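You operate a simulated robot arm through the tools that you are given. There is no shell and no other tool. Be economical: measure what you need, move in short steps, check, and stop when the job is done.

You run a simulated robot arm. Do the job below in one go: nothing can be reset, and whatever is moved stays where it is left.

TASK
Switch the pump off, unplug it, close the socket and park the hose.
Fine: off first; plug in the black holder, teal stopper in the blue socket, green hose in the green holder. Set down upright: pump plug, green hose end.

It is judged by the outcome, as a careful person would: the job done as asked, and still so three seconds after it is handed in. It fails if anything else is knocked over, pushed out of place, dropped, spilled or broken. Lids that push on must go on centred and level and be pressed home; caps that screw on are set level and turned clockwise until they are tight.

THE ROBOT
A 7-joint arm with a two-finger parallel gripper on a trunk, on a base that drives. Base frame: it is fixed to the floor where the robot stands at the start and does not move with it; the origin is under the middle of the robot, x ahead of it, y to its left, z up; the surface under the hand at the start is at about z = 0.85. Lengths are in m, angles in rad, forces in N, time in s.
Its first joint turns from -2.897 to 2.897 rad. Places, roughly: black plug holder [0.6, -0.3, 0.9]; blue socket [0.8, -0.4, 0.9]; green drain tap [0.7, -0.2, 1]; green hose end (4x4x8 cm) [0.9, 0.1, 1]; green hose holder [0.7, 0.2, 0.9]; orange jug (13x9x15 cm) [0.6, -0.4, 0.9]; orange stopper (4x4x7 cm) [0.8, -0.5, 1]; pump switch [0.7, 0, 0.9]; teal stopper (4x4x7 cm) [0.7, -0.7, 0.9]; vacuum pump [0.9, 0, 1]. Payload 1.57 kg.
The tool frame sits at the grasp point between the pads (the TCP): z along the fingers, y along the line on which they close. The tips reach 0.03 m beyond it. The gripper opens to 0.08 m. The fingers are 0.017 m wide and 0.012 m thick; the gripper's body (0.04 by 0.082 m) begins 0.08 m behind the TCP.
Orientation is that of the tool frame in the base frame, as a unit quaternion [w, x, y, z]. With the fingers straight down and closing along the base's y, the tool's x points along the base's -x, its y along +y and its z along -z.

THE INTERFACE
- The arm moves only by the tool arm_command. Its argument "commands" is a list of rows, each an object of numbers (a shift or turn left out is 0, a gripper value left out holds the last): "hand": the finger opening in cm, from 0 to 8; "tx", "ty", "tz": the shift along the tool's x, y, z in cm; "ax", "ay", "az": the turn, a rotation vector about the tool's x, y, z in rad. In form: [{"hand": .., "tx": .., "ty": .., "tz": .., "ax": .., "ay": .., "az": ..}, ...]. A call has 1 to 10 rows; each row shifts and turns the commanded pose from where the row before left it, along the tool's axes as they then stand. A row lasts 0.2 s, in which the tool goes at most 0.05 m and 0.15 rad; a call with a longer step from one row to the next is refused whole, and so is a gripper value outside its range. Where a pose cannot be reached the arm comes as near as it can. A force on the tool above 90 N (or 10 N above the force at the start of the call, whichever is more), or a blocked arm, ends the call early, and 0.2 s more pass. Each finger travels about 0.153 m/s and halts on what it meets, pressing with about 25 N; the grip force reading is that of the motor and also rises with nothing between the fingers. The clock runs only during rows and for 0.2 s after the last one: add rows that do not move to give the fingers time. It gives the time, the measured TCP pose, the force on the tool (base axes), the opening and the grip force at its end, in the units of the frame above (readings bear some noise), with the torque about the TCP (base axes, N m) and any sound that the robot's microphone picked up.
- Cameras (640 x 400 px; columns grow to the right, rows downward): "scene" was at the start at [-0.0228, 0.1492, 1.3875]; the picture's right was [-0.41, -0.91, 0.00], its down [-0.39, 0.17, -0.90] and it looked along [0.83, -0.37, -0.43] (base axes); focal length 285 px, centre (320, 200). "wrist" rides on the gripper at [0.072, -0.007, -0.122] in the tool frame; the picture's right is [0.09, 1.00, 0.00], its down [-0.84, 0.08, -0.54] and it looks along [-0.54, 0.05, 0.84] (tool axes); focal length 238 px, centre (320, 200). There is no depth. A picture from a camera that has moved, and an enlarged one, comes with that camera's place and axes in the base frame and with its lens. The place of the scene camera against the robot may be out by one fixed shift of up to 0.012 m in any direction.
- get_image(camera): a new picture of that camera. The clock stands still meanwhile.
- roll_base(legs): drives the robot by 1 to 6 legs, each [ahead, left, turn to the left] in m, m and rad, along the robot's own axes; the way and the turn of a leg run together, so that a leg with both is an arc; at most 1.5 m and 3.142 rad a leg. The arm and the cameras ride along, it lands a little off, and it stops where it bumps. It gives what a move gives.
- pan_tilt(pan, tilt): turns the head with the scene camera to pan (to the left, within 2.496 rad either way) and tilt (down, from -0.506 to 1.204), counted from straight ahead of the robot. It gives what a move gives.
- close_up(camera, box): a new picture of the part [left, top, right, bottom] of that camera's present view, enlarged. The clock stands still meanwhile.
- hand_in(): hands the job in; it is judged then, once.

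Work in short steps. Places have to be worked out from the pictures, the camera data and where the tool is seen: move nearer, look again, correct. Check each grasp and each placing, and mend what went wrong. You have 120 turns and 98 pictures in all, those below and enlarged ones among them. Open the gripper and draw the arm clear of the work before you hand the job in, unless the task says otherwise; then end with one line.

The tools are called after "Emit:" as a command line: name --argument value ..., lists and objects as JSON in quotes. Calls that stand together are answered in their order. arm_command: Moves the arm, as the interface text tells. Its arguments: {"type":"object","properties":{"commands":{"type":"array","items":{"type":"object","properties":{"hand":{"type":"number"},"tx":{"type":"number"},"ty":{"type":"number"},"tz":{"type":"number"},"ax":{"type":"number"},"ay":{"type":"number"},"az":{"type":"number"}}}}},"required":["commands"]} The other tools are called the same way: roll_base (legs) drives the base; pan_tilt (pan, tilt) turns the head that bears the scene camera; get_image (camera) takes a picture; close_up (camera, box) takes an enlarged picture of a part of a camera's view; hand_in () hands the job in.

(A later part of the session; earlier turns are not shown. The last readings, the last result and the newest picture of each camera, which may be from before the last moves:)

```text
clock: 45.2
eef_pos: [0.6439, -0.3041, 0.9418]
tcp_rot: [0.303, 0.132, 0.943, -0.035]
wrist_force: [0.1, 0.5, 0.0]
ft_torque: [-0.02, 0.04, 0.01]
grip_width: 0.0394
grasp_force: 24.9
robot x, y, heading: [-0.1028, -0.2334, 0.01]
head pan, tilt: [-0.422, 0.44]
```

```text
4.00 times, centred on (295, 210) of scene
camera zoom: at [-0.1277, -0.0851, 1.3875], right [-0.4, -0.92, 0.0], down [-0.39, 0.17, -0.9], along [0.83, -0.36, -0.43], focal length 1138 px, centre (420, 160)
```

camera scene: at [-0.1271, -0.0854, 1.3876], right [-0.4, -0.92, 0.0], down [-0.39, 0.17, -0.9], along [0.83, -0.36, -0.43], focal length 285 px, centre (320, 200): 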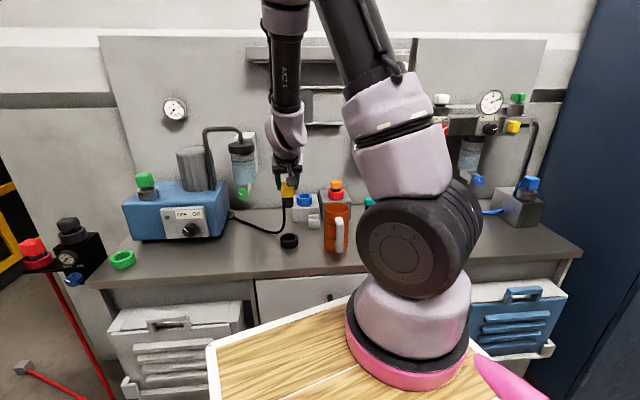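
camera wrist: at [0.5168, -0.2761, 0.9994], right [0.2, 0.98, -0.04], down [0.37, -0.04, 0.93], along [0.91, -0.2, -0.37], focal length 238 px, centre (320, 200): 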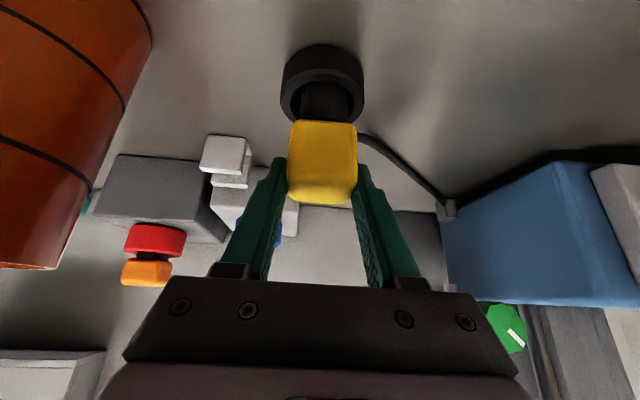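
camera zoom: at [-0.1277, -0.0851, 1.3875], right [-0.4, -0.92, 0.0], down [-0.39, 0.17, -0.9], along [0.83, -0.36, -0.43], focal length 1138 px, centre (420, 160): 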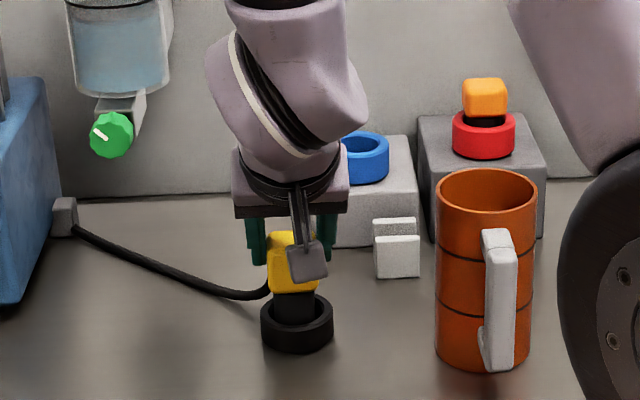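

The stem is going into the ring. I lower on until it meets the floor.

Emit:
arm_command --commands '[{"tx": 0.23, "tz": 0.33}, {"tx": 0.23, "tz": 0.33}, {"tx": 0.18, "tz": 0.25}]'

Emit:
close_up --camera "scene" --box '[240, 160, 350, 260]'

```text
clock: 46.0
eef_pos: [0.642, -0.3038, 0.9311]
tcp_rot: [0.302, 0.132, 0.943, -0.035]
wrist_force: [-0.4, -0.6, -0.9]
ft_torque: [-0.02, -0.02, 0.01]
grip_width: 0.0395
grasp_force: 24.9
robot x, y, heading: [-0.1055, -0.2334, 0.008]
head pan, tilt: [-0.422, 0.44]
```

```text
4.00 times, centred on (295, 210) of scene
camera zoom: at [-0.1277, -0.0851, 1.3875], right [-0.4, -0.92, 0.0], down [-0.39, 0.17, -0.9], along [0.83, -0.36, -0.43], focal length 1138 px, centre (420, 160)
```

zoom: 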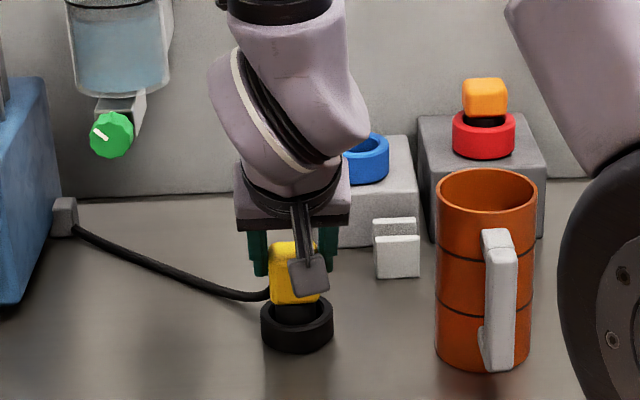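

No contact yet; I keep lowering in small steps.

Emit:
arm_command --commands '[{"tx": 0.17, "tz": 0.24}, {"tx": 0.17, "tz": 0.24}]'

Emit:
arm_command --commands '[{"tx": 0.12, "tz": 0.16}, {"tx": 0.12, "tz": 0.16}]'

```text
clock: 46.6
eef_pos: [0.6421, -0.3041, 0.9272]
tcp_rot: [0.304, 0.133, 0.943, -0.035]
wrist_force: [-4.6, 0.7, 16.3]
ft_torque: [-0.08, 0.5, -0.06]
grip_width: 0.0397
grasp_force: 25.4
robot x, y, heading: [-0.105, -0.2355, 0.014]
head pan, tilt: [-0.422, 0.44]
```

```text
clock: 47.2
eef_pos: [0.6422, -0.3039, 0.9232]
tcp_rot: [0.304, 0.133, 0.943, -0.035]
wrist_force: [2.5, -1.2, 23.3]
ft_torque: [-0.25, -0.16, 0.01]
grip_width: 0.0395
grasp_force: 25.1
robot x, y, heading: [-0.1033, -0.2329, 0.016]
head pan, tilt: [-0.422, 0.44]
```

Contact is felt. I check before releasing.

Emit:
close_up --camera "scene" --box '[255, 200, 325, 260]'

Emit:
close_up --camera "wrist" --box '[230, 40, 430, 220]'

```text
6.67 times, centred on (290, 230) of scene
camera zoom: at [-0.1283, -0.085, 1.3875], right [-0.4, -0.92, 0.0], down [-0.39, 0.17, -0.9], along [0.83, -0.36, -0.43], focal length 1898 px, centre (520, 0)
```

zoom: 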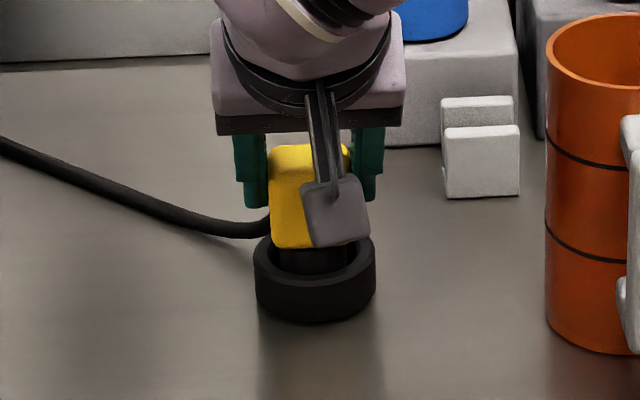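

```text
2.22 times, centred on (330, 130) of wrist
camera zoom: at [0.5168, -0.2771, 0.9804], right [0.2, 0.98, -0.04], down [0.37, -0.04, 0.93], along [0.91, -0.2, -0.37], focal length 530 px, centre (298, 356)
```

zoom: 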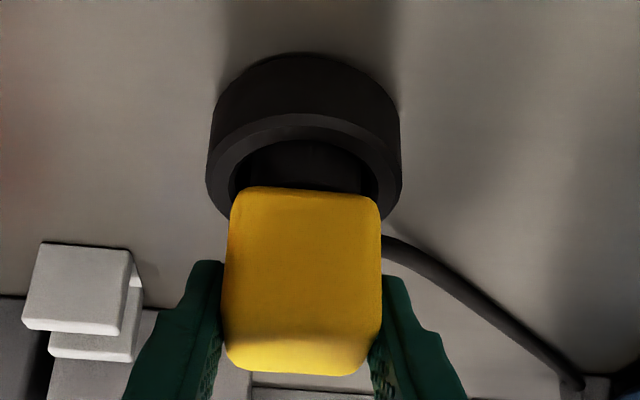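

The stem is down inside the ring and upright. I ease the load, open, and retreat along the tool axis.

Emit:
arm_command --commands '[{"tx": -0.12, "tz": -0.16}, {"hand": 5}, {"hand": 8}, {"hand": 8}, {"tz": -2}, {"tz": -3}, {"tz": -4}, {"tz": -4}]'

Emit:
get_image --camera "wrist"

Emit:
close_up --camera "scene" --box '[240, 160, 350, 260]'

```text
clock: 49.0
eef_pos: [0.572, -0.2822, 1.0314]
tcp_rot: [0.302, 0.134, 0.943, -0.036]
wrist_force: [0.1, 0.4, -0.1]
ft_torque: [0.0, 0.04, -0.03]
grip_width: 0.08
grasp_force: 0.1
robot x, y, heading: [-0.1007, -0.234, 0.012]
head pan, tilt: [-0.422, 0.44]
```

```text
56 pictures are left
camera wrist: at [0.4471, -0.2546, 1.0876], right [0.2, 0.98, -0.04], down [0.37, -0.04, 0.93], along [0.91, -0.2, -0.37], focal length 238 px, centre (320, 200)
```

wrist: 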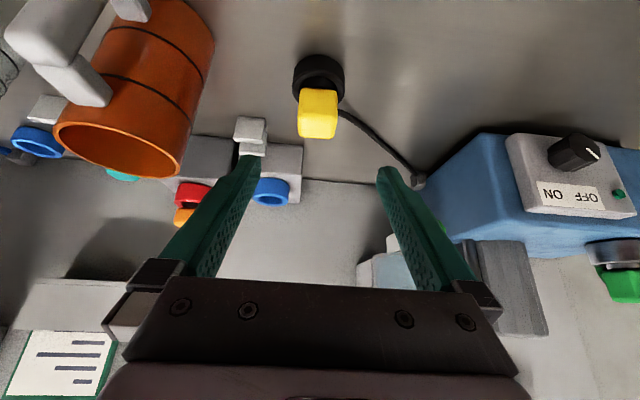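

```text
4.00 times, centred on (295, 210) of scene
camera zoom: at [-0.1269, -0.0851, 1.3875], right [-0.4, -0.92, 0.0], down [-0.39, 0.17, -0.9], along [0.83, -0.36, -0.43], focal length 1138 px, centre (420, 160)
```

zoom: 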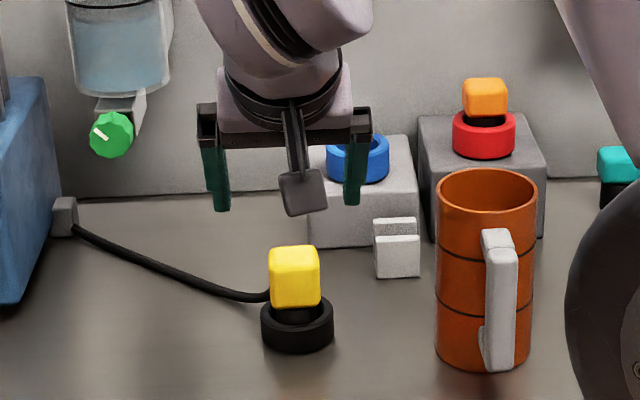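

The plug stands upright in the black holder. Now the teal stopper: it stands near (0.73, -0.65) under a wall paper tray with jugs in front, so I go over it high and look.

Emit:
arm_command --commands '[{"tx": -2.5, "tz": -3.5}, {"tx": -2.5, "tz": -3.5}, {"tx": -2.5, "tz": -3.5}]'

Emit:
arm_command --commands '[{"tx": -1.58, "ty": -3.6, "tz": 1.07}, {"tx": -1.58, "ty": -3.6, "tz": 1.07}, {"tx": -1.58, "ty": -3.6, "tz": 1.07}, {"tx": -1.58, "ty": -3.6, "tz": 1.07}, {"tx": -1.58, "ty": -3.6, "tz": 1.07}, {"tx": -1.58, "ty": -3.6, "tz": 1.07}, {"tx": -1.58, "ty": -3.6, "tz": 1.07}]'

Emit:
get_image --camera "wrist"

Emit:
get_image --camera "scene"

```text
clock: 49.8
eef_pos: [0.5693, -0.2897, 1.162]
tcp_rot: [0.302, 0.137, 0.943, -0.037]
wrist_force: [-1.0, 6.5, -0.8]
ft_torque: [-0.59, -0.08, -0.41]
grip_width: 0.0801
grasp_force: 0.0
robot x, y, heading: [-0.1044, -0.2384, 0.014]
head pan, tilt: [-0.422, 0.44]
```

```text
clock: 51.4
eef_pos: [0.6282, -0.5665, 1.1608]
tcp_rot: [0.303, 0.132, 0.943, -0.035]
wrist_force: [-2.1, -3.0, 0.1]
ft_torque: [0.28, -0.19, 0.27]
grip_width: 0.08
grasp_force: 0.1
robot x, y, heading: [-0.1016, -0.2354, 0.01]
head pan, tilt: [-0.422, 0.44]
```

```text
54 pictures are left
camera wrist: at [0.5035, -0.5398, 1.2173], right [0.2, 0.98, -0.04], down [0.37, -0.04, 0.93], along [0.91, -0.2, -0.37], focal length 238 px, centre (320, 200)
```

wrist: 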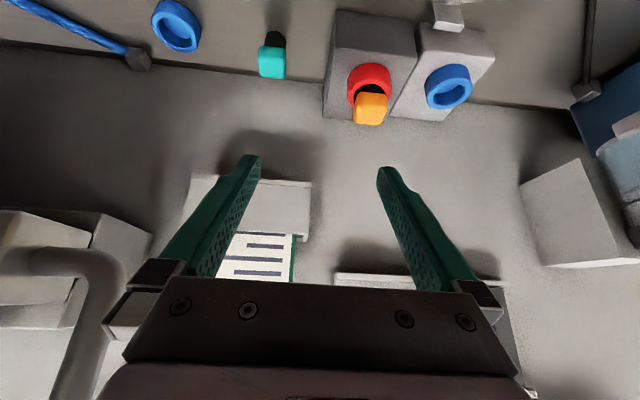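

```text
53 pictures are left
camera scene: at [-0.1296, -0.0877, 1.3878], right [-0.4, -0.92, 0.0], down [-0.39, 0.17, -0.9], along [0.83, -0.36, -0.43], focal length 285 px, centre (320, 200)
```

scene: 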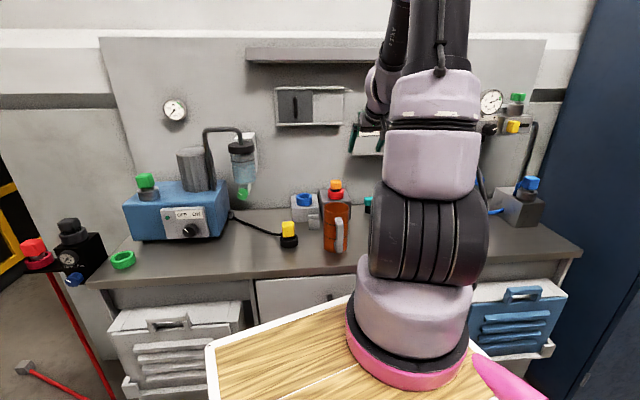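

Three views agree on the stopper at (0.734, -0.670, 0.90); the glass jug stands at about (0.53, -0.64). I yaw the hand slightly to keep the camera away from the jug, narrow the fingers to 6 cm, and move to just above the stopper.

Emit:
arm_command --commands '[{"ax": 0.05, "az": 0.069, "hand": 6}, {"ax": 0.049, "az": 0.069}, {"tx": -1.07, "ty": -0.98, "tz": 2.74}, {"tx": -1.07, "ty": -0.98, "tz": 2.74}, {"tx": -1.07, "ty": -0.98, "tz": 2.74}, {"tx": -1.07, "ty": -0.98, "tz": 2.74}, {"tx": -1.07, "ty": -0.98, "tz": 2.74}]'

Emit:
get_image --camera "wrist"

Emit:
pan_tilt --pan -0.75 --tilt 0.5

Emit:
get_image --camera "scene"

```text
clock: 53.0
eef_pos: [0.7202, -0.6623, 1.0782]
tcp_rot: [0.298, 0.212, 0.929, -0.061]
wrist_force: [-0.3, 0.5, 0.7]
ft_torque: [-0.03, 0.0, -0.01]
grip_width: 0.0599
grasp_force: 0.1
robot x, y, heading: [-0.1024, -0.235, 0.011]
head pan, tilt: [-0.422, 0.44]
```

```text
52 pictures are left
camera wrist: at [0.6012, -0.6137, 1.1358], right [0.36, 0.93, -0.04], down [0.36, -0.1, 0.93], along [0.86, -0.35, -0.37], focal length 238 px, centre (320, 200)
```

wrist: 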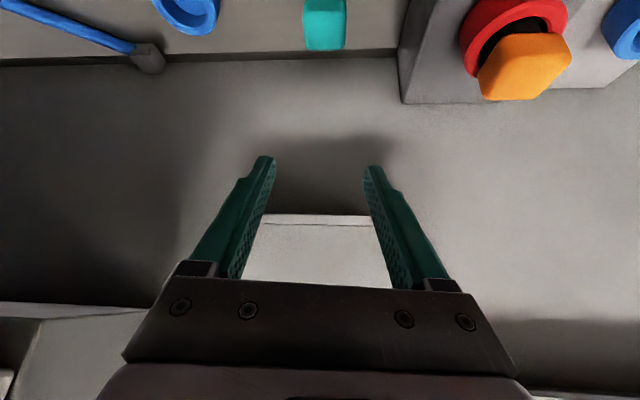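

```text
clock: 53.9
eef_pos: [0.7203, -0.662, 1.0774]
tcp_rot: [0.297, 0.213, 0.929, -0.061]
wrist_force: [-0.2, -0.4, -0.1]
ft_torque: [0.0, 0.01, 0.01]
grip_width: 0.0597
grasp_force: 0.0
robot x, y, heading: [-0.1047, -0.234, 0.012]
head pan, tilt: [-0.75, 0.499]
```

```text
51 pictures are left
camera scene: at [-0.1448, -0.1097, 1.3821], right [-0.67, -0.74, 0.0], down [-0.35, 0.32, -0.88], along [0.65, -0.59, -0.48], focal length 285 px, centre (320, 200)
```

scene: 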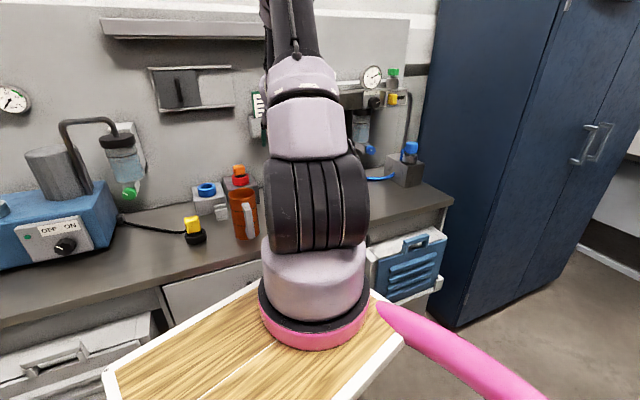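

Stopper confirmed at (0.7335, -0.670). I descend vertically 11 cm and look again.

Emit:
arm_command --commands '[{"tx": 1.27, "tz": 1.8}, {"tx": 1.27, "tz": 1.8}, {"tx": 1.27, "tz": 1.8}, {"tx": 1.27, "tz": 1.8}, {"tx": 1.27, "tz": 1.8}]'

Emit:
get_image --camera "wrist"

```text
clock: 55.1
eef_pos: [0.7206, -0.6609, 0.9695]
tcp_rot: [0.298, 0.212, 0.929, -0.061]
wrist_force: [-0.9, -0.3, 0.2]
ft_torque: [-0.02, 0.02, 0.05]
grip_width: 0.0599
grasp_force: 0.2
robot x, y, heading: [-0.1065, -0.2315, 0.014]
head pan, tilt: [-0.75, 0.499]
```

```text
50 pictures are left
camera wrist: at [0.6005, -0.6124, 1.0265], right [0.36, 0.93, -0.04], down [0.36, -0.1, 0.93], along [0.86, -0.35, -0.37], focal length 238 px, centre (320, 200)
```

wrist: 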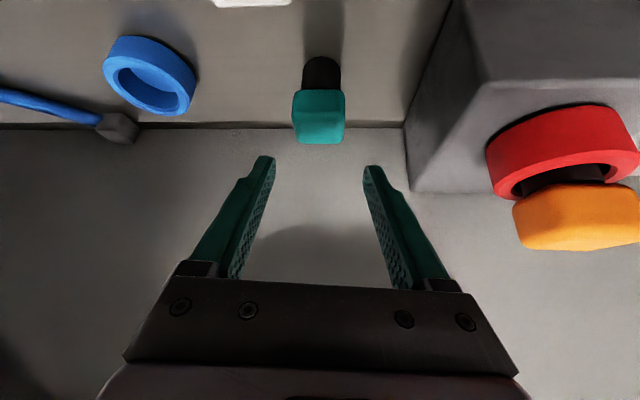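

Centred. I advance to grip the head's upper part, leaving room for the socket ring later.

Emit:
arm_command --commands '[{"tx": 0.88, "ty": -0.15, "tz": 1.3}, {"tx": 0.87, "ty": -0.15, "tz": 1.3}, {"tz": 1.3}, {"tz": 1.3}, {"hand": 6}, {"hand": 3}, {"hand": 3}]'

Emit:
get_image --camera "wrist"

```text
clock: 56.7
eef_pos: [0.7341, -0.6684, 0.9168]
tcp_rot: [0.296, 0.212, 0.929, -0.061]
wrist_force: [-0.1, 0.0, 0.3]
ft_torque: [0.02, 0.0, 0.01]
grip_width: 0.0391
grasp_force: 25.1
robot x, y, heading: [-0.1037, -0.2307, 0.011]
head pan, tilt: [-0.75, 0.499]
```

```text
49 pictures are left
camera wrist: at [0.6156, -0.6207, 0.9739], right [0.36, 0.93, -0.04], down [0.36, -0.1, 0.93], along [0.86, -0.35, -0.37], focal length 238 px, centre (320, 200)
```

wrist: 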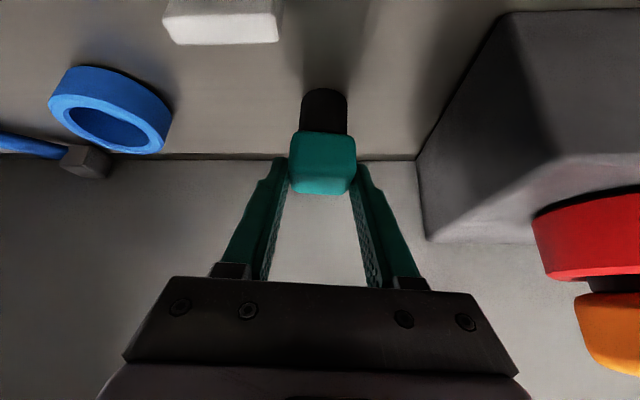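

Stopper held (3.9 cm). I lift it straight up 16 cm.

Emit:
arm_command --commands '[{"tx": -1.16, "tz": -1.63}, {"tx": -1.73, "tz": -2.45}, {"tx": -1.73, "tz": -2.45}, {"tx": -1.73, "tz": -2.45}, {"tx": -1.73, "tz": -2.45}, {"tx": -1.16, "tz": -1.63}]'

Emit:
get_image --camera "wrist"

```text
clock: 58.1
eef_pos: [0.7335, -0.6737, 1.0737]
tcp_rot: [0.298, 0.212, 0.929, -0.062]
wrist_force: [-0.5, -0.5, -1.0]
ft_torque: [0.01, 0.0, 0.01]
grip_width: 0.0389
grasp_force: 24.6
robot x, y, heading: [-0.1016, -0.2331, 0.013]
head pan, tilt: [-0.75, 0.499]
```

```text
48 pictures are left
camera wrist: at [0.6138, -0.6251, 1.1328], right [0.36, 0.93, -0.04], down [0.36, -0.1, 0.93], along [0.86, -0.35, -0.37], focal length 238 px, centre (320, 200)
```

wrist: 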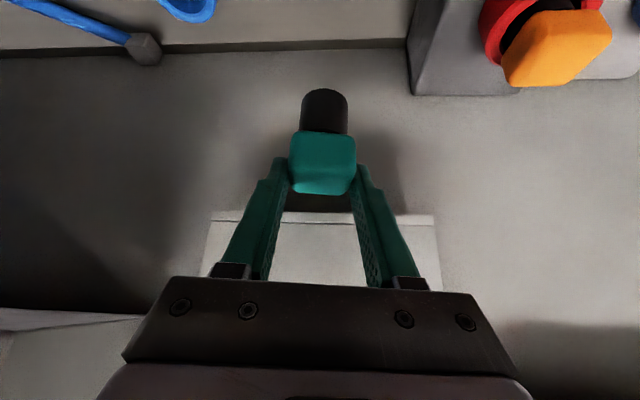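

Clear. I yaw back to the bench direction, rise slightly, and carry the stopper across to above the blue socket.

Emit:
arm_command --commands '[{"ax": -0.05, "az": -0.069, "tx": -0.7, "tz": -1}, {"ax": -0.049, "az": -0.069, "tx": -0.7, "tz": -1}, {"ty": 3.76, "tx": -0.06, "tz": -0.2}, {"ty": 3.76, "tx": -0.06, "tz": -0.2}, {"ty": 3.76, "tx": -0.06, "tz": -0.2}, {"ty": 3.76, "tx": -0.06, "tz": -0.2}, {"ty": 3.76, "tx": -0.06, "tz": -0.2}, {"ty": 3.76, "tx": -0.06, "tz": -0.2}, {"ty": 3.76, "tx": -0.06, "tz": -0.2}]'

Emit:
get_image --camera "wrist"

Emit:
get_image --camera "scene"

```text
clock: 60.1
eef_pos: [0.7979, -0.418, 1.1184]
tcp_rot: [0.303, 0.134, 0.943, -0.036]
wrist_force: [0.2, -1.3, -0.2]
ft_torque: [0.07, 0.0, 0.06]
grip_width: 0.0388
grasp_force: 24.6
robot x, y, heading: [-0.1022, -0.2351, 0.01]
head pan, tilt: [-0.75, 0.499]
```

```text
47 pictures are left
camera wrist: at [0.6717, -0.391, 1.1752], right [0.2, 0.98, -0.04], down [0.37, -0.04, 0.93], along [0.91, -0.2, -0.37], focal length 238 px, centre (320, 200)
```

wrist: 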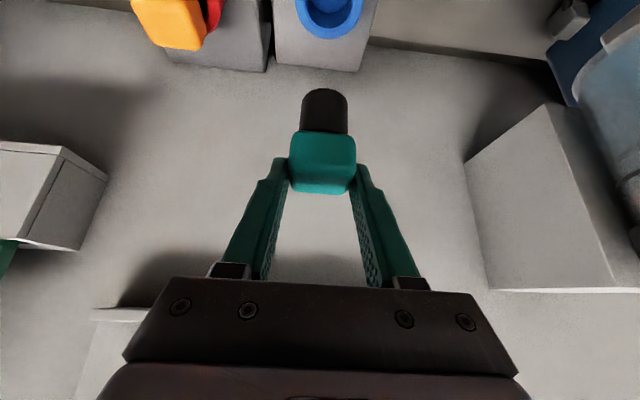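

```text
46 pictures are left
camera scene: at [-0.1448, -0.1102, 1.3821], right [-0.67, -0.74, 0.0], down [-0.35, 0.32, -0.88], along [0.65, -0.59, -0.48], focal length 285 px, centre (320, 200)
```

scene: 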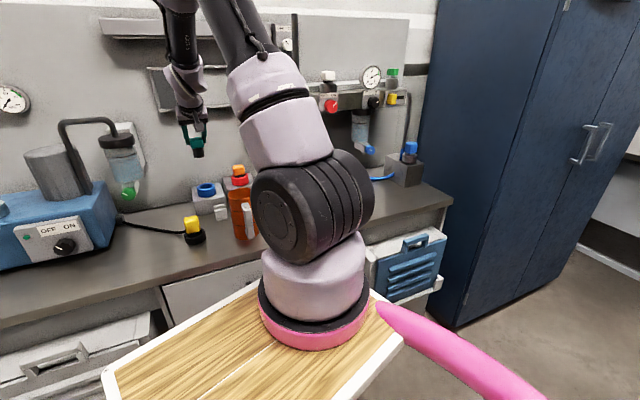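

Above the socket. I lower 8.5 cm so the stem is just over the ring, then compare.

Emit:
arm_command --commands '[{"tx": 1.16, "tz": 1.63}, {"tx": 1.16, "tz": 1.63}, {"tx": 1.16, "tz": 1.63}, {"tx": 1.16, "tz": 1.63}, {"tx": 0.29, "tz": 0.41}]'

Emit:
close_up --camera "wrist" --box '[220, 20, 420, 200]'

Emit:
close_up --camera "scene" --box '[150, 120, 270, 230]'

```text
clock: 61.3
eef_pos: [0.7968, -0.4137, 1.0327]
tcp_rot: [0.304, 0.132, 0.943, -0.035]
wrist_force: [-0.8, 1.1, -1.3]
ft_torque: [0.02, -0.02, -0.02]
grip_width: 0.039
grasp_force: 24.8
robot x, y, heading: [-0.1056, -0.2328, 0.01]
head pan, tilt: [-0.75, 0.499]
```

```text
2.22 times, centred on (320, 110) of wrist
camera zoom: at [0.6709, -0.3879, 1.0902], right [0.2, 0.98, -0.04], down [0.37, -0.04, 0.93], along [0.91, -0.2, -0.37], focal length 530 px, centre (320, 400)
```

zoom: 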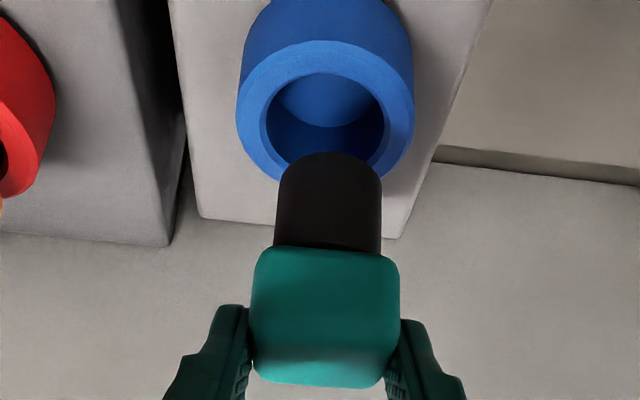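

```text
3.64 times, centred on (210, 175) of scene
camera zoom: at [-0.1449, -0.1096, 1.3821], right [-0.67, -0.74, 0.0], down [-0.35, 0.32, -0.88], along [0.65, -0.59, -0.48], focal length 1035 px, centre (720, 291)
```

zoom: 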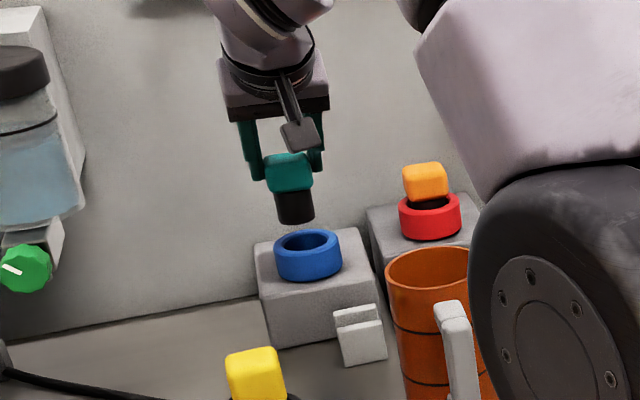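

Lateral alignment is within ~2 mm; depth needs a closer look. I lower 1.4 cm and compare again.

Emit:
arm_command --commands '[{"tx": 0.41, "tz": 0.57, "ty": -0.2}, {"tx": 0.41, "tz": 0.57}]'

Emit:
close_up --camera "wrist" --box '[240, 40, 400, 180]'

Emit:
close_up --camera "scene" --box '[180, 150, 240, 210]'

```text
clock: 61.9
eef_pos: [0.7985, -0.4165, 1.0185]
tcp_rot: [0.303, 0.134, 0.943, -0.035]
wrist_force: [-0.3, 0.0, -0.6]
ft_torque: [0.0, 0.0, 0.03]
grip_width: 0.039
grasp_force: 25.0
robot x, y, heading: [-0.1025, -0.2371, 0.009]
head pan, tilt: [-0.75, 0.499]
```

```text
2.86 times, centred on (320, 110) of wrist
camera zoom: at [0.6723, -0.3887, 1.0758], right [0.2, 0.98, -0.04], down [0.37, -0.04, 0.93], along [0.91, -0.2, -0.37], focal length 681 px, centre (320, 457)
```

zoom: 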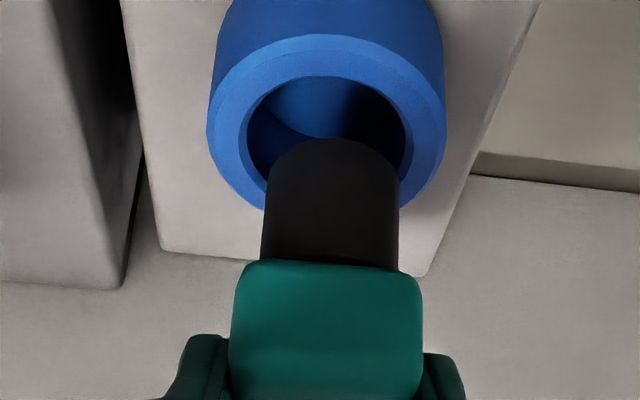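

```text
6.67 times, centred on (210, 180) of scene
camera zoom: at [-0.1449, -0.1096, 1.3821], right [-0.67, -0.74, 0.0], down [-0.35, 0.32, -0.88], along [0.65, -0.59, -0.48], focal length 1898 px, centre (1053, 333)
```

zoom: 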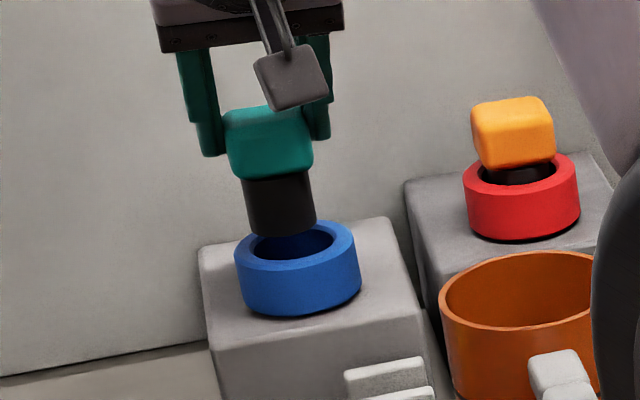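

The socket's centre is about 5 mm nearer the robot and 2 mm right of the stem. I correct and recheck.

Emit:
arm_command --commands '[{"tx": 0.4, "ty": -0.2, "tz": -0.29}, {}]'

Emit:
close_up --camera "wrist" --box '[240, 40, 400, 180]'

Emit:
close_up --camera "scene" --box '[180, 150, 240, 210]'

```text
clock: 62.5
eef_pos: [0.7937, -0.4157, 1.0177]
tcp_rot: [0.303, 0.133, 0.943, -0.036]
wrist_force: [-0.1, -0.1, -0.5]
ft_torque: [0.03, 0.01, 0.0]
grip_width: 0.0388
grasp_force: 24.8
robot x, y, heading: [-0.1041, -0.2337, 0.013]
head pan, tilt: [-0.75, 0.499]
```

```text
2.86 times, centred on (320, 110) of wrist
camera zoom: at [0.6675, -0.3892, 1.0763], right [0.2, 0.98, -0.04], down [0.37, -0.04, 0.93], along [0.91, -0.2, -0.37], focal length 681 px, centre (320, 457)
```

zoom: 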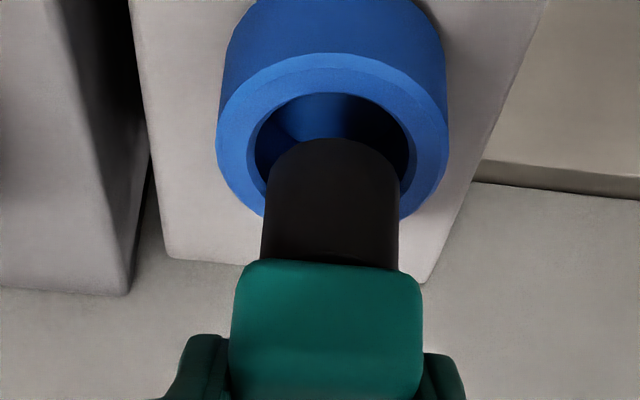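

```text
6.67 times, centred on (210, 180) of scene
camera zoom: at [-0.1448, -0.1097, 1.3821], right [-0.67, -0.74, 0.0], down [-0.35, 0.32, -0.88], along [0.65, -0.59, -0.48], focal length 1898 px, centre (1053, 333)
```

zoom: 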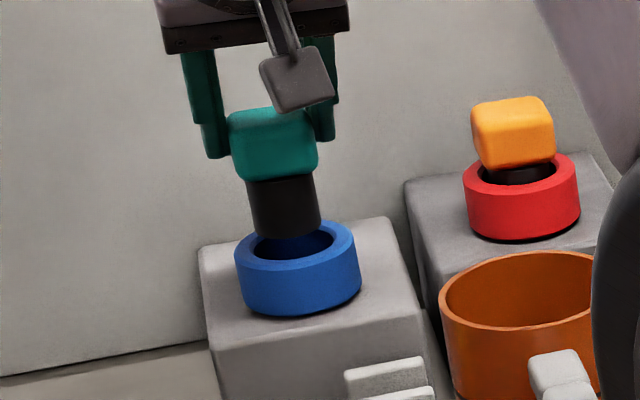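

Now nearly coaxial; I shift 2 mm nearer and lower 1.2 cm, watching the force.

Emit:
arm_command --commands '[{"tx": 0.16, "tz": -0.12}, {"tx": 0.23, "tz": 0.33}, {"tx": 0.23, "tz": 0.33}, {"tx": 0.23, "tz": 0.33}]'

Emit:
close_up --camera "wrist" --box '[240, 40, 400, 180]'

Emit:
close_up --camera "scene" --box '[180, 150, 240, 210]'

```text
clock: 63.5
eef_pos: [0.79, -0.4174, 1.0089]
tcp_rot: [0.304, 0.134, 0.943, -0.036]
wrist_force: [-0.9, -0.6, 7.5]
ft_torque: [0.04, 0.2, -0.03]
grip_width: 0.0389
grasp_force: 25.3
robot x, y, heading: [-0.1043, -0.235, 0.01]
head pan, tilt: [-0.75, 0.499]
```

```text
2.86 times, centred on (320, 110) of wrist
camera zoom: at [0.6653, -0.3899, 1.0654], right [0.2, 0.98, -0.04], down [0.37, -0.04, 0.93], along [0.91, -0.2, -0.37], focal length 681 px, centre (320, 457)
```

zoom: 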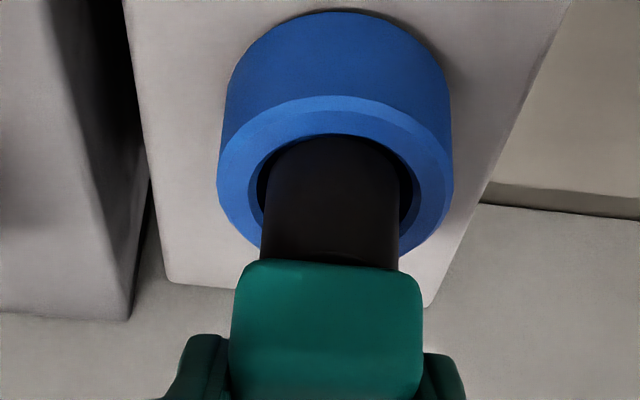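

```text
6.67 times, centred on (210, 180) of scene
camera zoom: at [-0.1452, -0.1096, 1.3821], right [-0.67, -0.74, 0.0], down [-0.35, 0.32, -0.88], along [0.65, -0.59, -0.48], focal length 1898 px, centre (1053, 333)
```

zoom: 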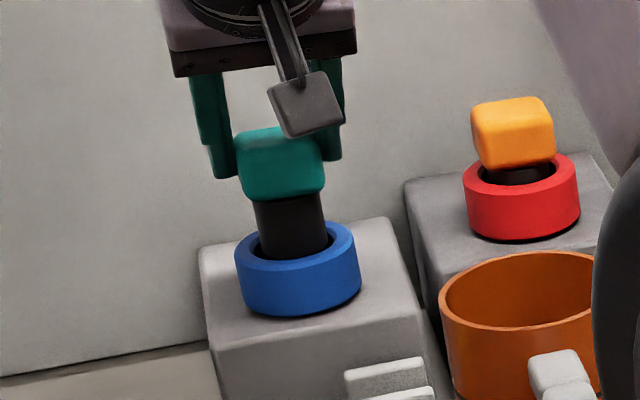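

Light contact at the front edge of the hole. I shift 2 mm away from the robot and 0.5 mm left, then lower slightly.

Emit:
arm_command --commands '[{"tx": -0.06, "tz": -0.08}, {"tx": -0.16, "tz": 0.12, "ty": 0.06}, {"tx": 0.15, "tz": 0.2}, {"tx": 0.17, "tz": 0.24}]'

Emit:
close_up --camera "wrist" --box '[240, 40, 400, 180]'

```text
clock: 64.5
eef_pos: [0.7935, -0.4172, 1.0016]
tcp_rot: [0.303, 0.133, 0.943, -0.035]
wrist_force: [-0.2, 0.6, -0.5]
ft_torque: [-0.04, -0.01, -0.02]
grip_width: 0.0392
grasp_force: 25.1
robot x, y, heading: [-0.0999, -0.2346, 0.012]
head pan, tilt: [-0.75, 0.499]
```

```text
2.86 times, centred on (320, 110) of wrist
camera zoom: at [0.6672, -0.3894, 1.059], right [0.2, 0.98, -0.04], down [0.37, -0.04, 0.93], along [0.91, -0.2, -0.37], focal length 681 px, centre (320, 457)
```

zoom: 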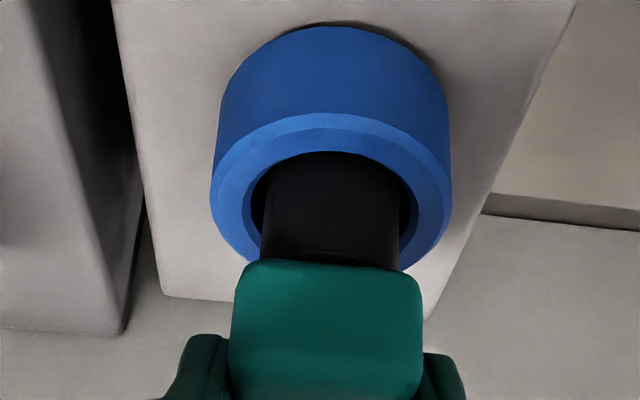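

The stem has entered with no force. I continue lowering.

Emit:
arm_command --commands '[{"tx": 0.23, "tz": 0.33}, {"tx": 0.23, "tz": 0.33}, {"tx": 0.23, "tz": 0.33}]'

Emit:
arm_command --commands '[{"tx": 0.23, "tz": 0.33}, {"tx": 0.17, "tz": 0.24}]'

Emit:
close_up --camera "wrist" --box '[240, 40, 400, 180]'

Emit:
close_up --camera "scene" --box '[180, 150, 240, 210]'

```text
clock: 65.3
eef_pos: [0.7942, -0.417, 0.99]
tcp_rot: [0.303, 0.133, 0.943, -0.035]
wrist_force: [0.8, -0.2, 0.3]
ft_torque: [-0.01, 0.03, -0.02]
grip_width: 0.039
grasp_force: 24.6
robot x, y, heading: [-0.101, -0.2351, 0.012]
head pan, tilt: [-0.75, 0.499]
```

```text
clock: 65.9
eef_pos: [0.7949, -0.4172, 0.9831]
tcp_rot: [0.303, 0.133, 0.943, -0.035]
wrist_force: [-1.7, -2.2, 3.4]
ft_torque: [-0.07, 0.1, -0.03]
grip_width: 0.0391
grasp_force: 24.5
robot x, y, heading: [-0.1044, -0.2365, 0.013]
head pan, tilt: [-0.75, 0.499]
```

```text
2.86 times, centred on (320, 110) of wrist
camera zoom: at [0.6686, -0.3897, 1.0398], right [0.2, 0.98, -0.04], down [0.37, -0.04, 0.93], along [0.91, -0.2, -0.37], focal length 681 px, centre (320, 457)
```

zoom: 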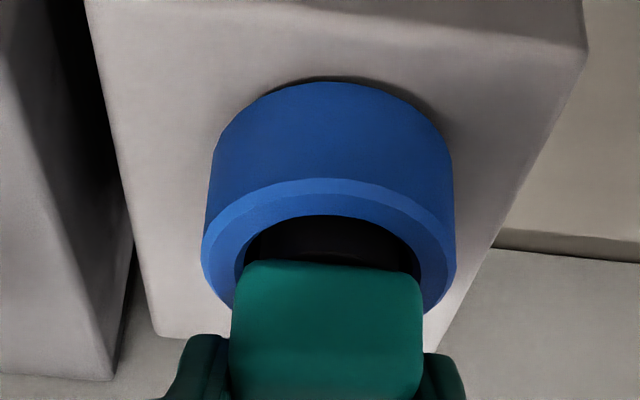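

```text
6.67 times, centred on (210, 180) of scene
camera zoom: at [-0.145, -0.1096, 1.3821], right [-0.67, -0.74, 0.0], down [-0.35, 0.32, -0.88], along [0.65, -0.59, -0.48], focal length 1898 px, centre (1053, 333)
```

zoom: 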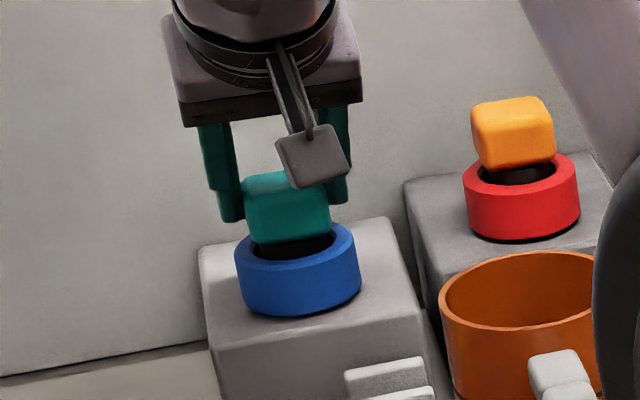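

Contact starts, at the same depth as the orange stopper next door. I press down a bit further until it's firm.

Emit:
arm_command --commands '[{"tx": 0.12, "tz": 0.16}, {"tx": 0.12, "tz": 0.16}]'

Emit:
arm_command --commands '[{"tx": 0.12, "tz": 0.16}, {"tx": 0.12, "tz": 0.16}]'

```text
clock: 66.5
eef_pos: [0.7941, -0.416, 0.9817]
tcp_rot: [0.305, 0.133, 0.942, -0.035]
wrist_force: [-2.0, 2.8, 23.9]
ft_torque: [-0.04, -0.11, 0.02]
grip_width: 0.0391
grasp_force: 25.3
robot x, y, heading: [-0.1014, -0.2317, 0.018]
head pan, tilt: [-0.75, 0.499]
```

```text
clock: 67.1
eef_pos: [0.7919, -0.4153, 0.9755]
tcp_rot: [0.303, 0.133, 0.943, -0.035]
wrist_force: [2.3, -0.6, 22.3]
ft_torque: [-0.27, -0.27, 0.13]
grip_width: 0.04
grasp_force: 25.2
robot x, y, heading: [-0.103, -0.2321, 0.015]
head pan, tilt: [-0.75, 0.499]
```

It is seated on the bottom (force ~23 N, the grip started to slide on the head). I ease, open and draw back along the tool axis.

Emit:
arm_command --commands '[{"tx": -0.15, "tz": -0.2}, {"hand": 6}, {"hand": 7}, {"hand": 7}, {"tz": -2}, {"tz": -3}, {"tz": -4}, {"tz": -4}]'

Emit:
get_image --camera "wrist"

Emit:
close_up --camera "scene" --box '[150, 140, 270, 260]'

```text
clock: 68.9
eef_pos: [0.72, -0.3975, 1.0832]
tcp_rot: [0.302, 0.133, 0.943, -0.035]
wrist_force: [0.7, 0.5, 0.3]
ft_torque: [-0.02, 0.0, -0.02]
grip_width: 0.0698
grasp_force: 0.0
robot x, y, heading: [-0.1024, -0.2305, 0.01]
head pan, tilt: [-0.75, 0.499]
```

```text
34 pictures are left
camera wrist: at [0.5943, -0.3704, 1.1398], right [0.2, 0.98, -0.04], down [0.37, -0.04, 0.93], along [0.91, -0.2, -0.37], focal length 238 px, centre (320, 200)
```

wrist: 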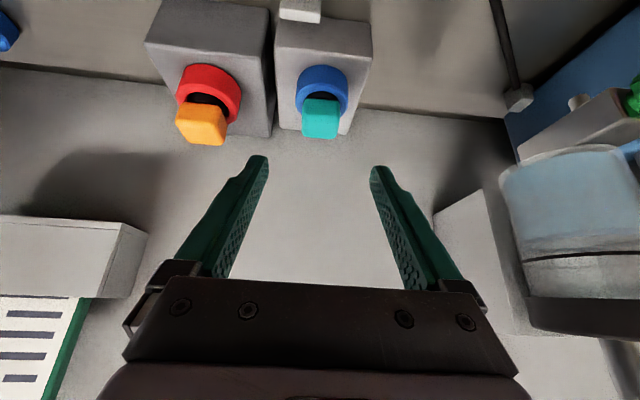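

```text
3.33 times, centred on (210, 200) of scene
camera zoom: at [-0.1442, -0.1098, 1.3821], right [-0.67, -0.74, 0.0], down [-0.35, 0.32, -0.88], along [0.65, -0.59, -0.48], focal length 949 px, centre (687, 200)
```

zoom: 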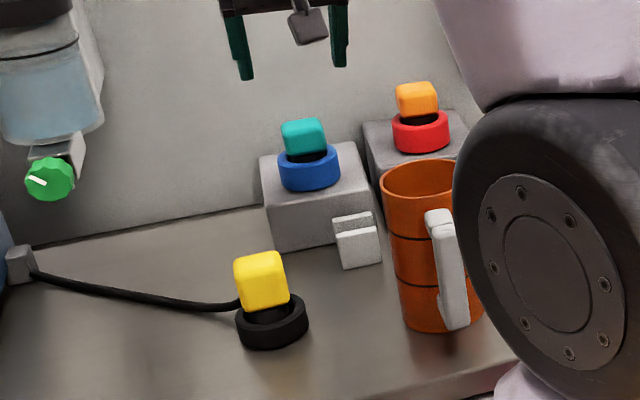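

The stopper is level and seated like its neighbour; the plug stands in its holder. For the hose I pull the hand back and up, then drive the base left toward the pump.

Emit:
arm_command --commands '[{"tx": 1, "tz": -3.8}, {"tx": 1, "tz": -3.8}, {"tx": 1, "tz": -3.8}, {"tx": 1, "tz": -3.8}]'

Emit:
roll_base --legs '[[0.05, 0.28, 0]]'

Emit:
pan_tilt --pan -0.1 --tilt 0.45

Emit:
get_image --camera "scene"

Emit:
get_image --camera "wrist"

```text
clock: 69.9
eef_pos: [0.6062, -0.3629, 1.1799]
tcp_rot: [0.303, 0.132, 0.943, -0.037]
wrist_force: [-0.6, 1.7, -0.7]
ft_torque: [-0.13, 0.03, -0.11]
grip_width: 0.07
grasp_force: 0.0
robot x, y, heading: [-0.1039, -0.2329, 0.009]
head pan, tilt: [-0.75, 0.499]
```

```text
clock: 71.9
eef_pos: [0.6509, -0.077, 1.1813]
tcp_rot: [0.302, 0.133, 0.943, -0.034]
wrist_force: [-0.6, -0.3, 0.9]
ft_torque: [-0.02, 0.02, -0.03]
grip_width: 0.0699
grasp_force: 0.2
robot x, y, heading: [-0.0571, 0.0545, 0.011]
head pan, tilt: [-0.75, 0.499]
```

```text
clock: 72.9
eef_pos: [0.6512, -0.0766, 1.1823]
tcp_rot: [0.302, 0.133, 0.943, -0.035]
wrist_force: [0.6, 0.5, -0.2]
ft_torque: [-0.02, -0.03, 0.02]
grip_width: 0.0701
grasp_force: 0.1
robot x, y, heading: [-0.059, 0.0537, 0.013]
head pan, tilt: [-0.099, 0.45]
```

```text
32 pictures are left
camera scene: at [-0.0747, 0.2325, 1.3866], right [-0.09, -1.0, 0.0], down [-0.43, 0.04, -0.9], along [0.9, -0.08, -0.44], focal length 285 px, centre (320, 200)
```

scene: 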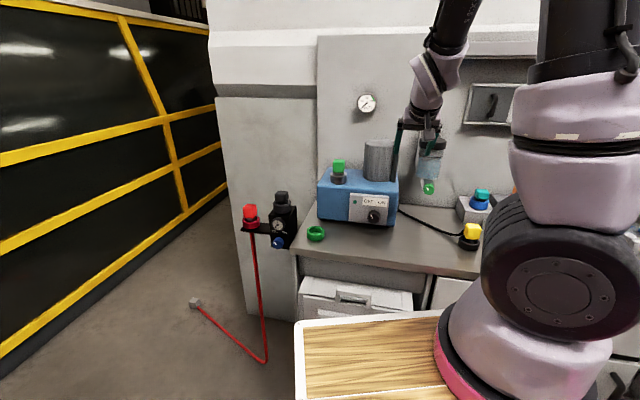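

```text
31 pictures are left
camera wrist: at [0.5254, -0.0501, 1.2386], right [0.2, 0.98, -0.04], down [0.37, -0.04, 0.93], along [0.91, -0.2, -0.37], focal length 238 px, centre (320, 200)
```

wrist: 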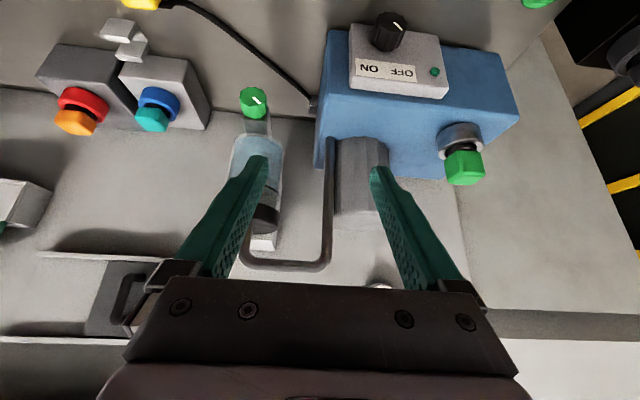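

The hose end is at about (0.865, 0.088, 1.058) on the pump; its green ring holder at (0.735, 0.176). I move to 10 cm short of the hose end along the tilted tool axis.

Emit:
arm_command --commands '[{"tx": -1.06, "ty": 3.58, "tz": 1.47, "hand": 8}, {"tx": -1.06, "ty": 3.58, "tz": 1.47}, {"tx": -1.06, "ty": 3.58, "tz": 1.47}, {"tx": -1.06, "ty": 3.58, "tz": 1.47}, {"tx": -1.06, "ty": 3.58, "tz": 1.47}, {"tx": -1.06, "ty": 3.58, "tz": 1.47}]'

Emit:
get_image --camera "wrist"

```text
clock: 74.3
eef_pos: [0.8095, 0.1006, 1.1492]
tcp_rot: [0.302, 0.134, 0.943, -0.036]
wrist_force: [-0.7, 0.0, 0.5]
ft_torque: [0.03, 0.03, -0.02]
grip_width: 0.0798
grasp_force: 0.1
robot x, y, heading: [-0.054, 0.0538, 0.008]
head pan, tilt: [-0.099, 0.45]
```

```text
30 pictures are left
camera wrist: at [0.6833, 0.1273, 1.2065], right [0.2, 0.98, -0.04], down [0.37, -0.04, 0.93], along [0.91, -0.2, -0.37], focal length 238 px, centre (320, 200)
```

wrist: 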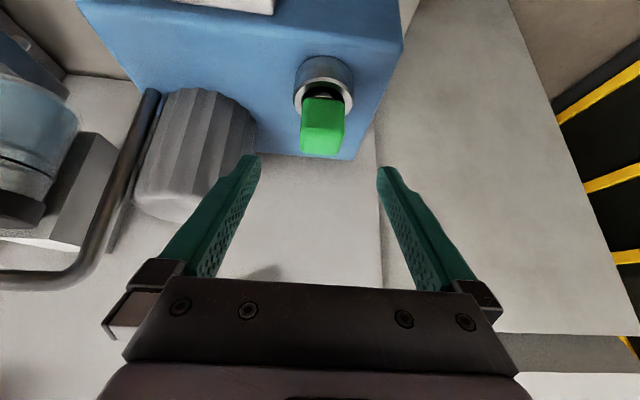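

Centred. I narrow to 6 cm (motor cylinder is near on the right side) and advance to the hose head.

Emit:
arm_command --commands '[{"hand": 6, "tz": 1.5, "ty": 0.2, "tx": -0.2}, {"tz": 2.5}, {"tz": 2.5}, {"tz": 2.0}, {}]'

Emit:
get_image --camera "wrist"

```text
clock: 75.5
eef_pos: [0.8579, 0.0933, 1.0807]
tcp_rot: [0.303, 0.133, 0.943, -0.035]
wrist_force: [0.6, 0.0, 0.6]
ft_torque: [0.01, 0.02, -0.01]
grip_width: 0.0602
grasp_force: 0.1
robot x, y, heading: [-0.056, 0.0579, 0.01]
head pan, tilt: [-0.099, 0.45]
```

```text
29 pictures are left
camera wrist: at [0.7314, 0.1189, 1.1388], right [0.2, 0.98, -0.04], down [0.37, -0.04, 0.93], along [0.91, -0.2, -0.37], focal length 238 px, centre (320, 200)
```

wrist: 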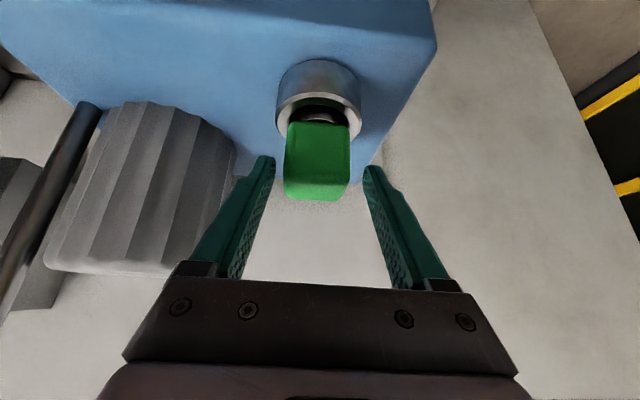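

The view matches the good grip on the plug earlier. I close.

Emit:
arm_command --commands '[{"tz": 0.3}, {"hand": 3}, {"hand": 3}, {"hand": 3}]'

```text
clock: 76.5
eef_pos: [0.8581, 0.0881, 1.08]
tcp_rot: [0.302, 0.135, 0.943, -0.037]
wrist_force: [-9.4, -15.6, -0.6]
ft_torque: [-0.84, 0.27, -0.75]
grip_width: 0.0406
grasp_force: 24.8
robot x, y, heading: [-0.0624, 0.0541, 0.016]
head pan, tilt: [-0.099, 0.45]
```

Gripped (4.06 cm) with some sideways load; I relieve it by 2 mm and pull straight up.

Emit:
arm_command --commands '[{"ty": -0.2}, {"tx": -0.58, "tz": -0.81}, {"tx": -0.58, "tz": -0.81}, {"tx": -0.87, "tz": -1.22}, {"tx": -0.87, "tz": -1.22}]'

Emit:
get_image --camera "wrist"

```text
clock: 77.7
eef_pos: [0.8595, 0.087, 1.1305]
tcp_rot: [0.302, 0.132, 0.943, -0.035]
wrist_force: [-0.9, -0.5, -1.9]
ft_torque: [-0.03, -0.04, -0.01]
grip_width: 0.0397
grasp_force: 25.3
robot x, y, heading: [-0.0577, 0.0516, 0.008]
head pan, tilt: [-0.099, 0.45]
```

```text
28 pictures are left
camera wrist: at [0.7343, 0.1152, 1.1872], right [0.2, 0.98, -0.04], down [0.37, -0.04, 0.93], along [0.91, -0.2, -0.37], focal length 238 px, centre (320, 200)
```

wrist: 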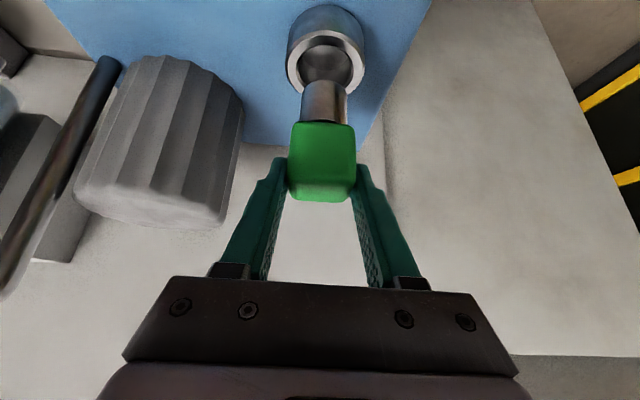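

Hose end is out. I raise it a bit more and carry it to above the green ring.

Emit:
arm_command --commands '[{"tx": -0.87, "tz": -1.22}, {"tx": -0.87, "tz": -1.22}, {"tx": 2.36, "ty": 1.03, "tz": -1.66}, {"tx": 2.36, "ty": 1.03, "tz": -1.66}, {"tx": 2.36, "ty": 1.03, "tz": -1.66}, {"tx": 2.36, "ty": 1.03, "tz": -1.66}, {"tx": 2.36, "ty": 1.03, "tz": -1.66}]'

Emit:
arm_command --commands '[{"tx": 1.74, "tz": 2.44}, {"tx": 1.74, "tz": 2.44}, {"tx": 1.74, "tz": 2.44}, {"tx": 1.74, "tz": 2.44}]'

Emit:
get_image --camera "wrist"

Emit:
close_up --camera "scene" --box '[255, 150, 375, 260]'

```text
clock: 79.3
eef_pos: [0.7358, 0.1762, 1.1579]
tcp_rot: [0.303, 0.132, 0.943, -0.035]
wrist_force: [-0.1, -0.9, -1.4]
ft_torque: [-0.02, 0.0, 0.01]
grip_width: 0.0395
grasp_force: 24.8
robot x, y, heading: [-0.0573, 0.0564, 0.016]
head pan, tilt: [-0.099, 0.45]
```

```text
clock: 80.3
eef_pos: [0.7344, 0.1778, 1.0377]
tcp_rot: [0.303, 0.133, 0.943, -0.035]
wrist_force: [0.6, -0.5, -2.0]
ft_torque: [0.02, -0.02, 0.01]
grip_width: 0.0395
grasp_force: 24.8
robot x, y, heading: [-0.0617, 0.0575, 0.01]
head pan, tilt: [-0.099, 0.45]
```

```text
27 pictures are left
camera wrist: at [0.6083, 0.2049, 1.0948], right [0.2, 0.98, -0.04], down [0.37, -0.04, 0.93], along [0.91, -0.2, -0.37], focal length 238 px, centre (320, 200)
```

wrist: 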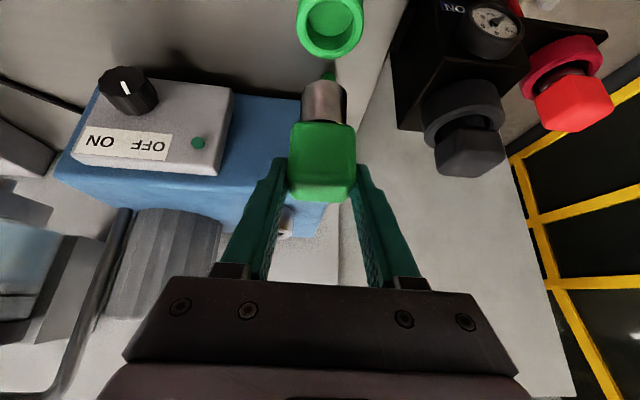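

```text
3.64 times, centred on (315, 205) of scene
camera zoom: at [-0.0749, 0.2325, 1.3866], right [-0.09, -1.0, 0.0], down [-0.43, 0.04, -0.9], along [0.9, -0.08, -0.44], focal length 1035 px, centre (338, 182)
```

zoom: 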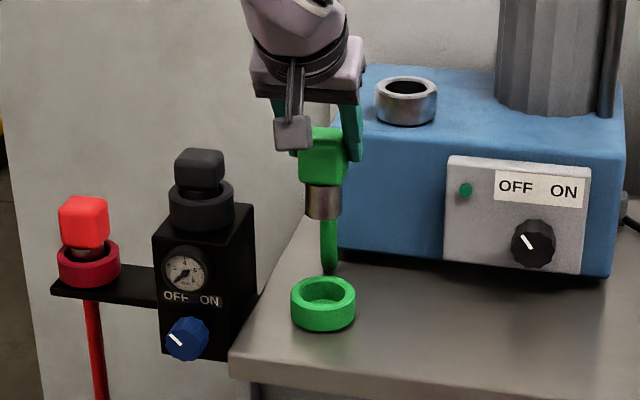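

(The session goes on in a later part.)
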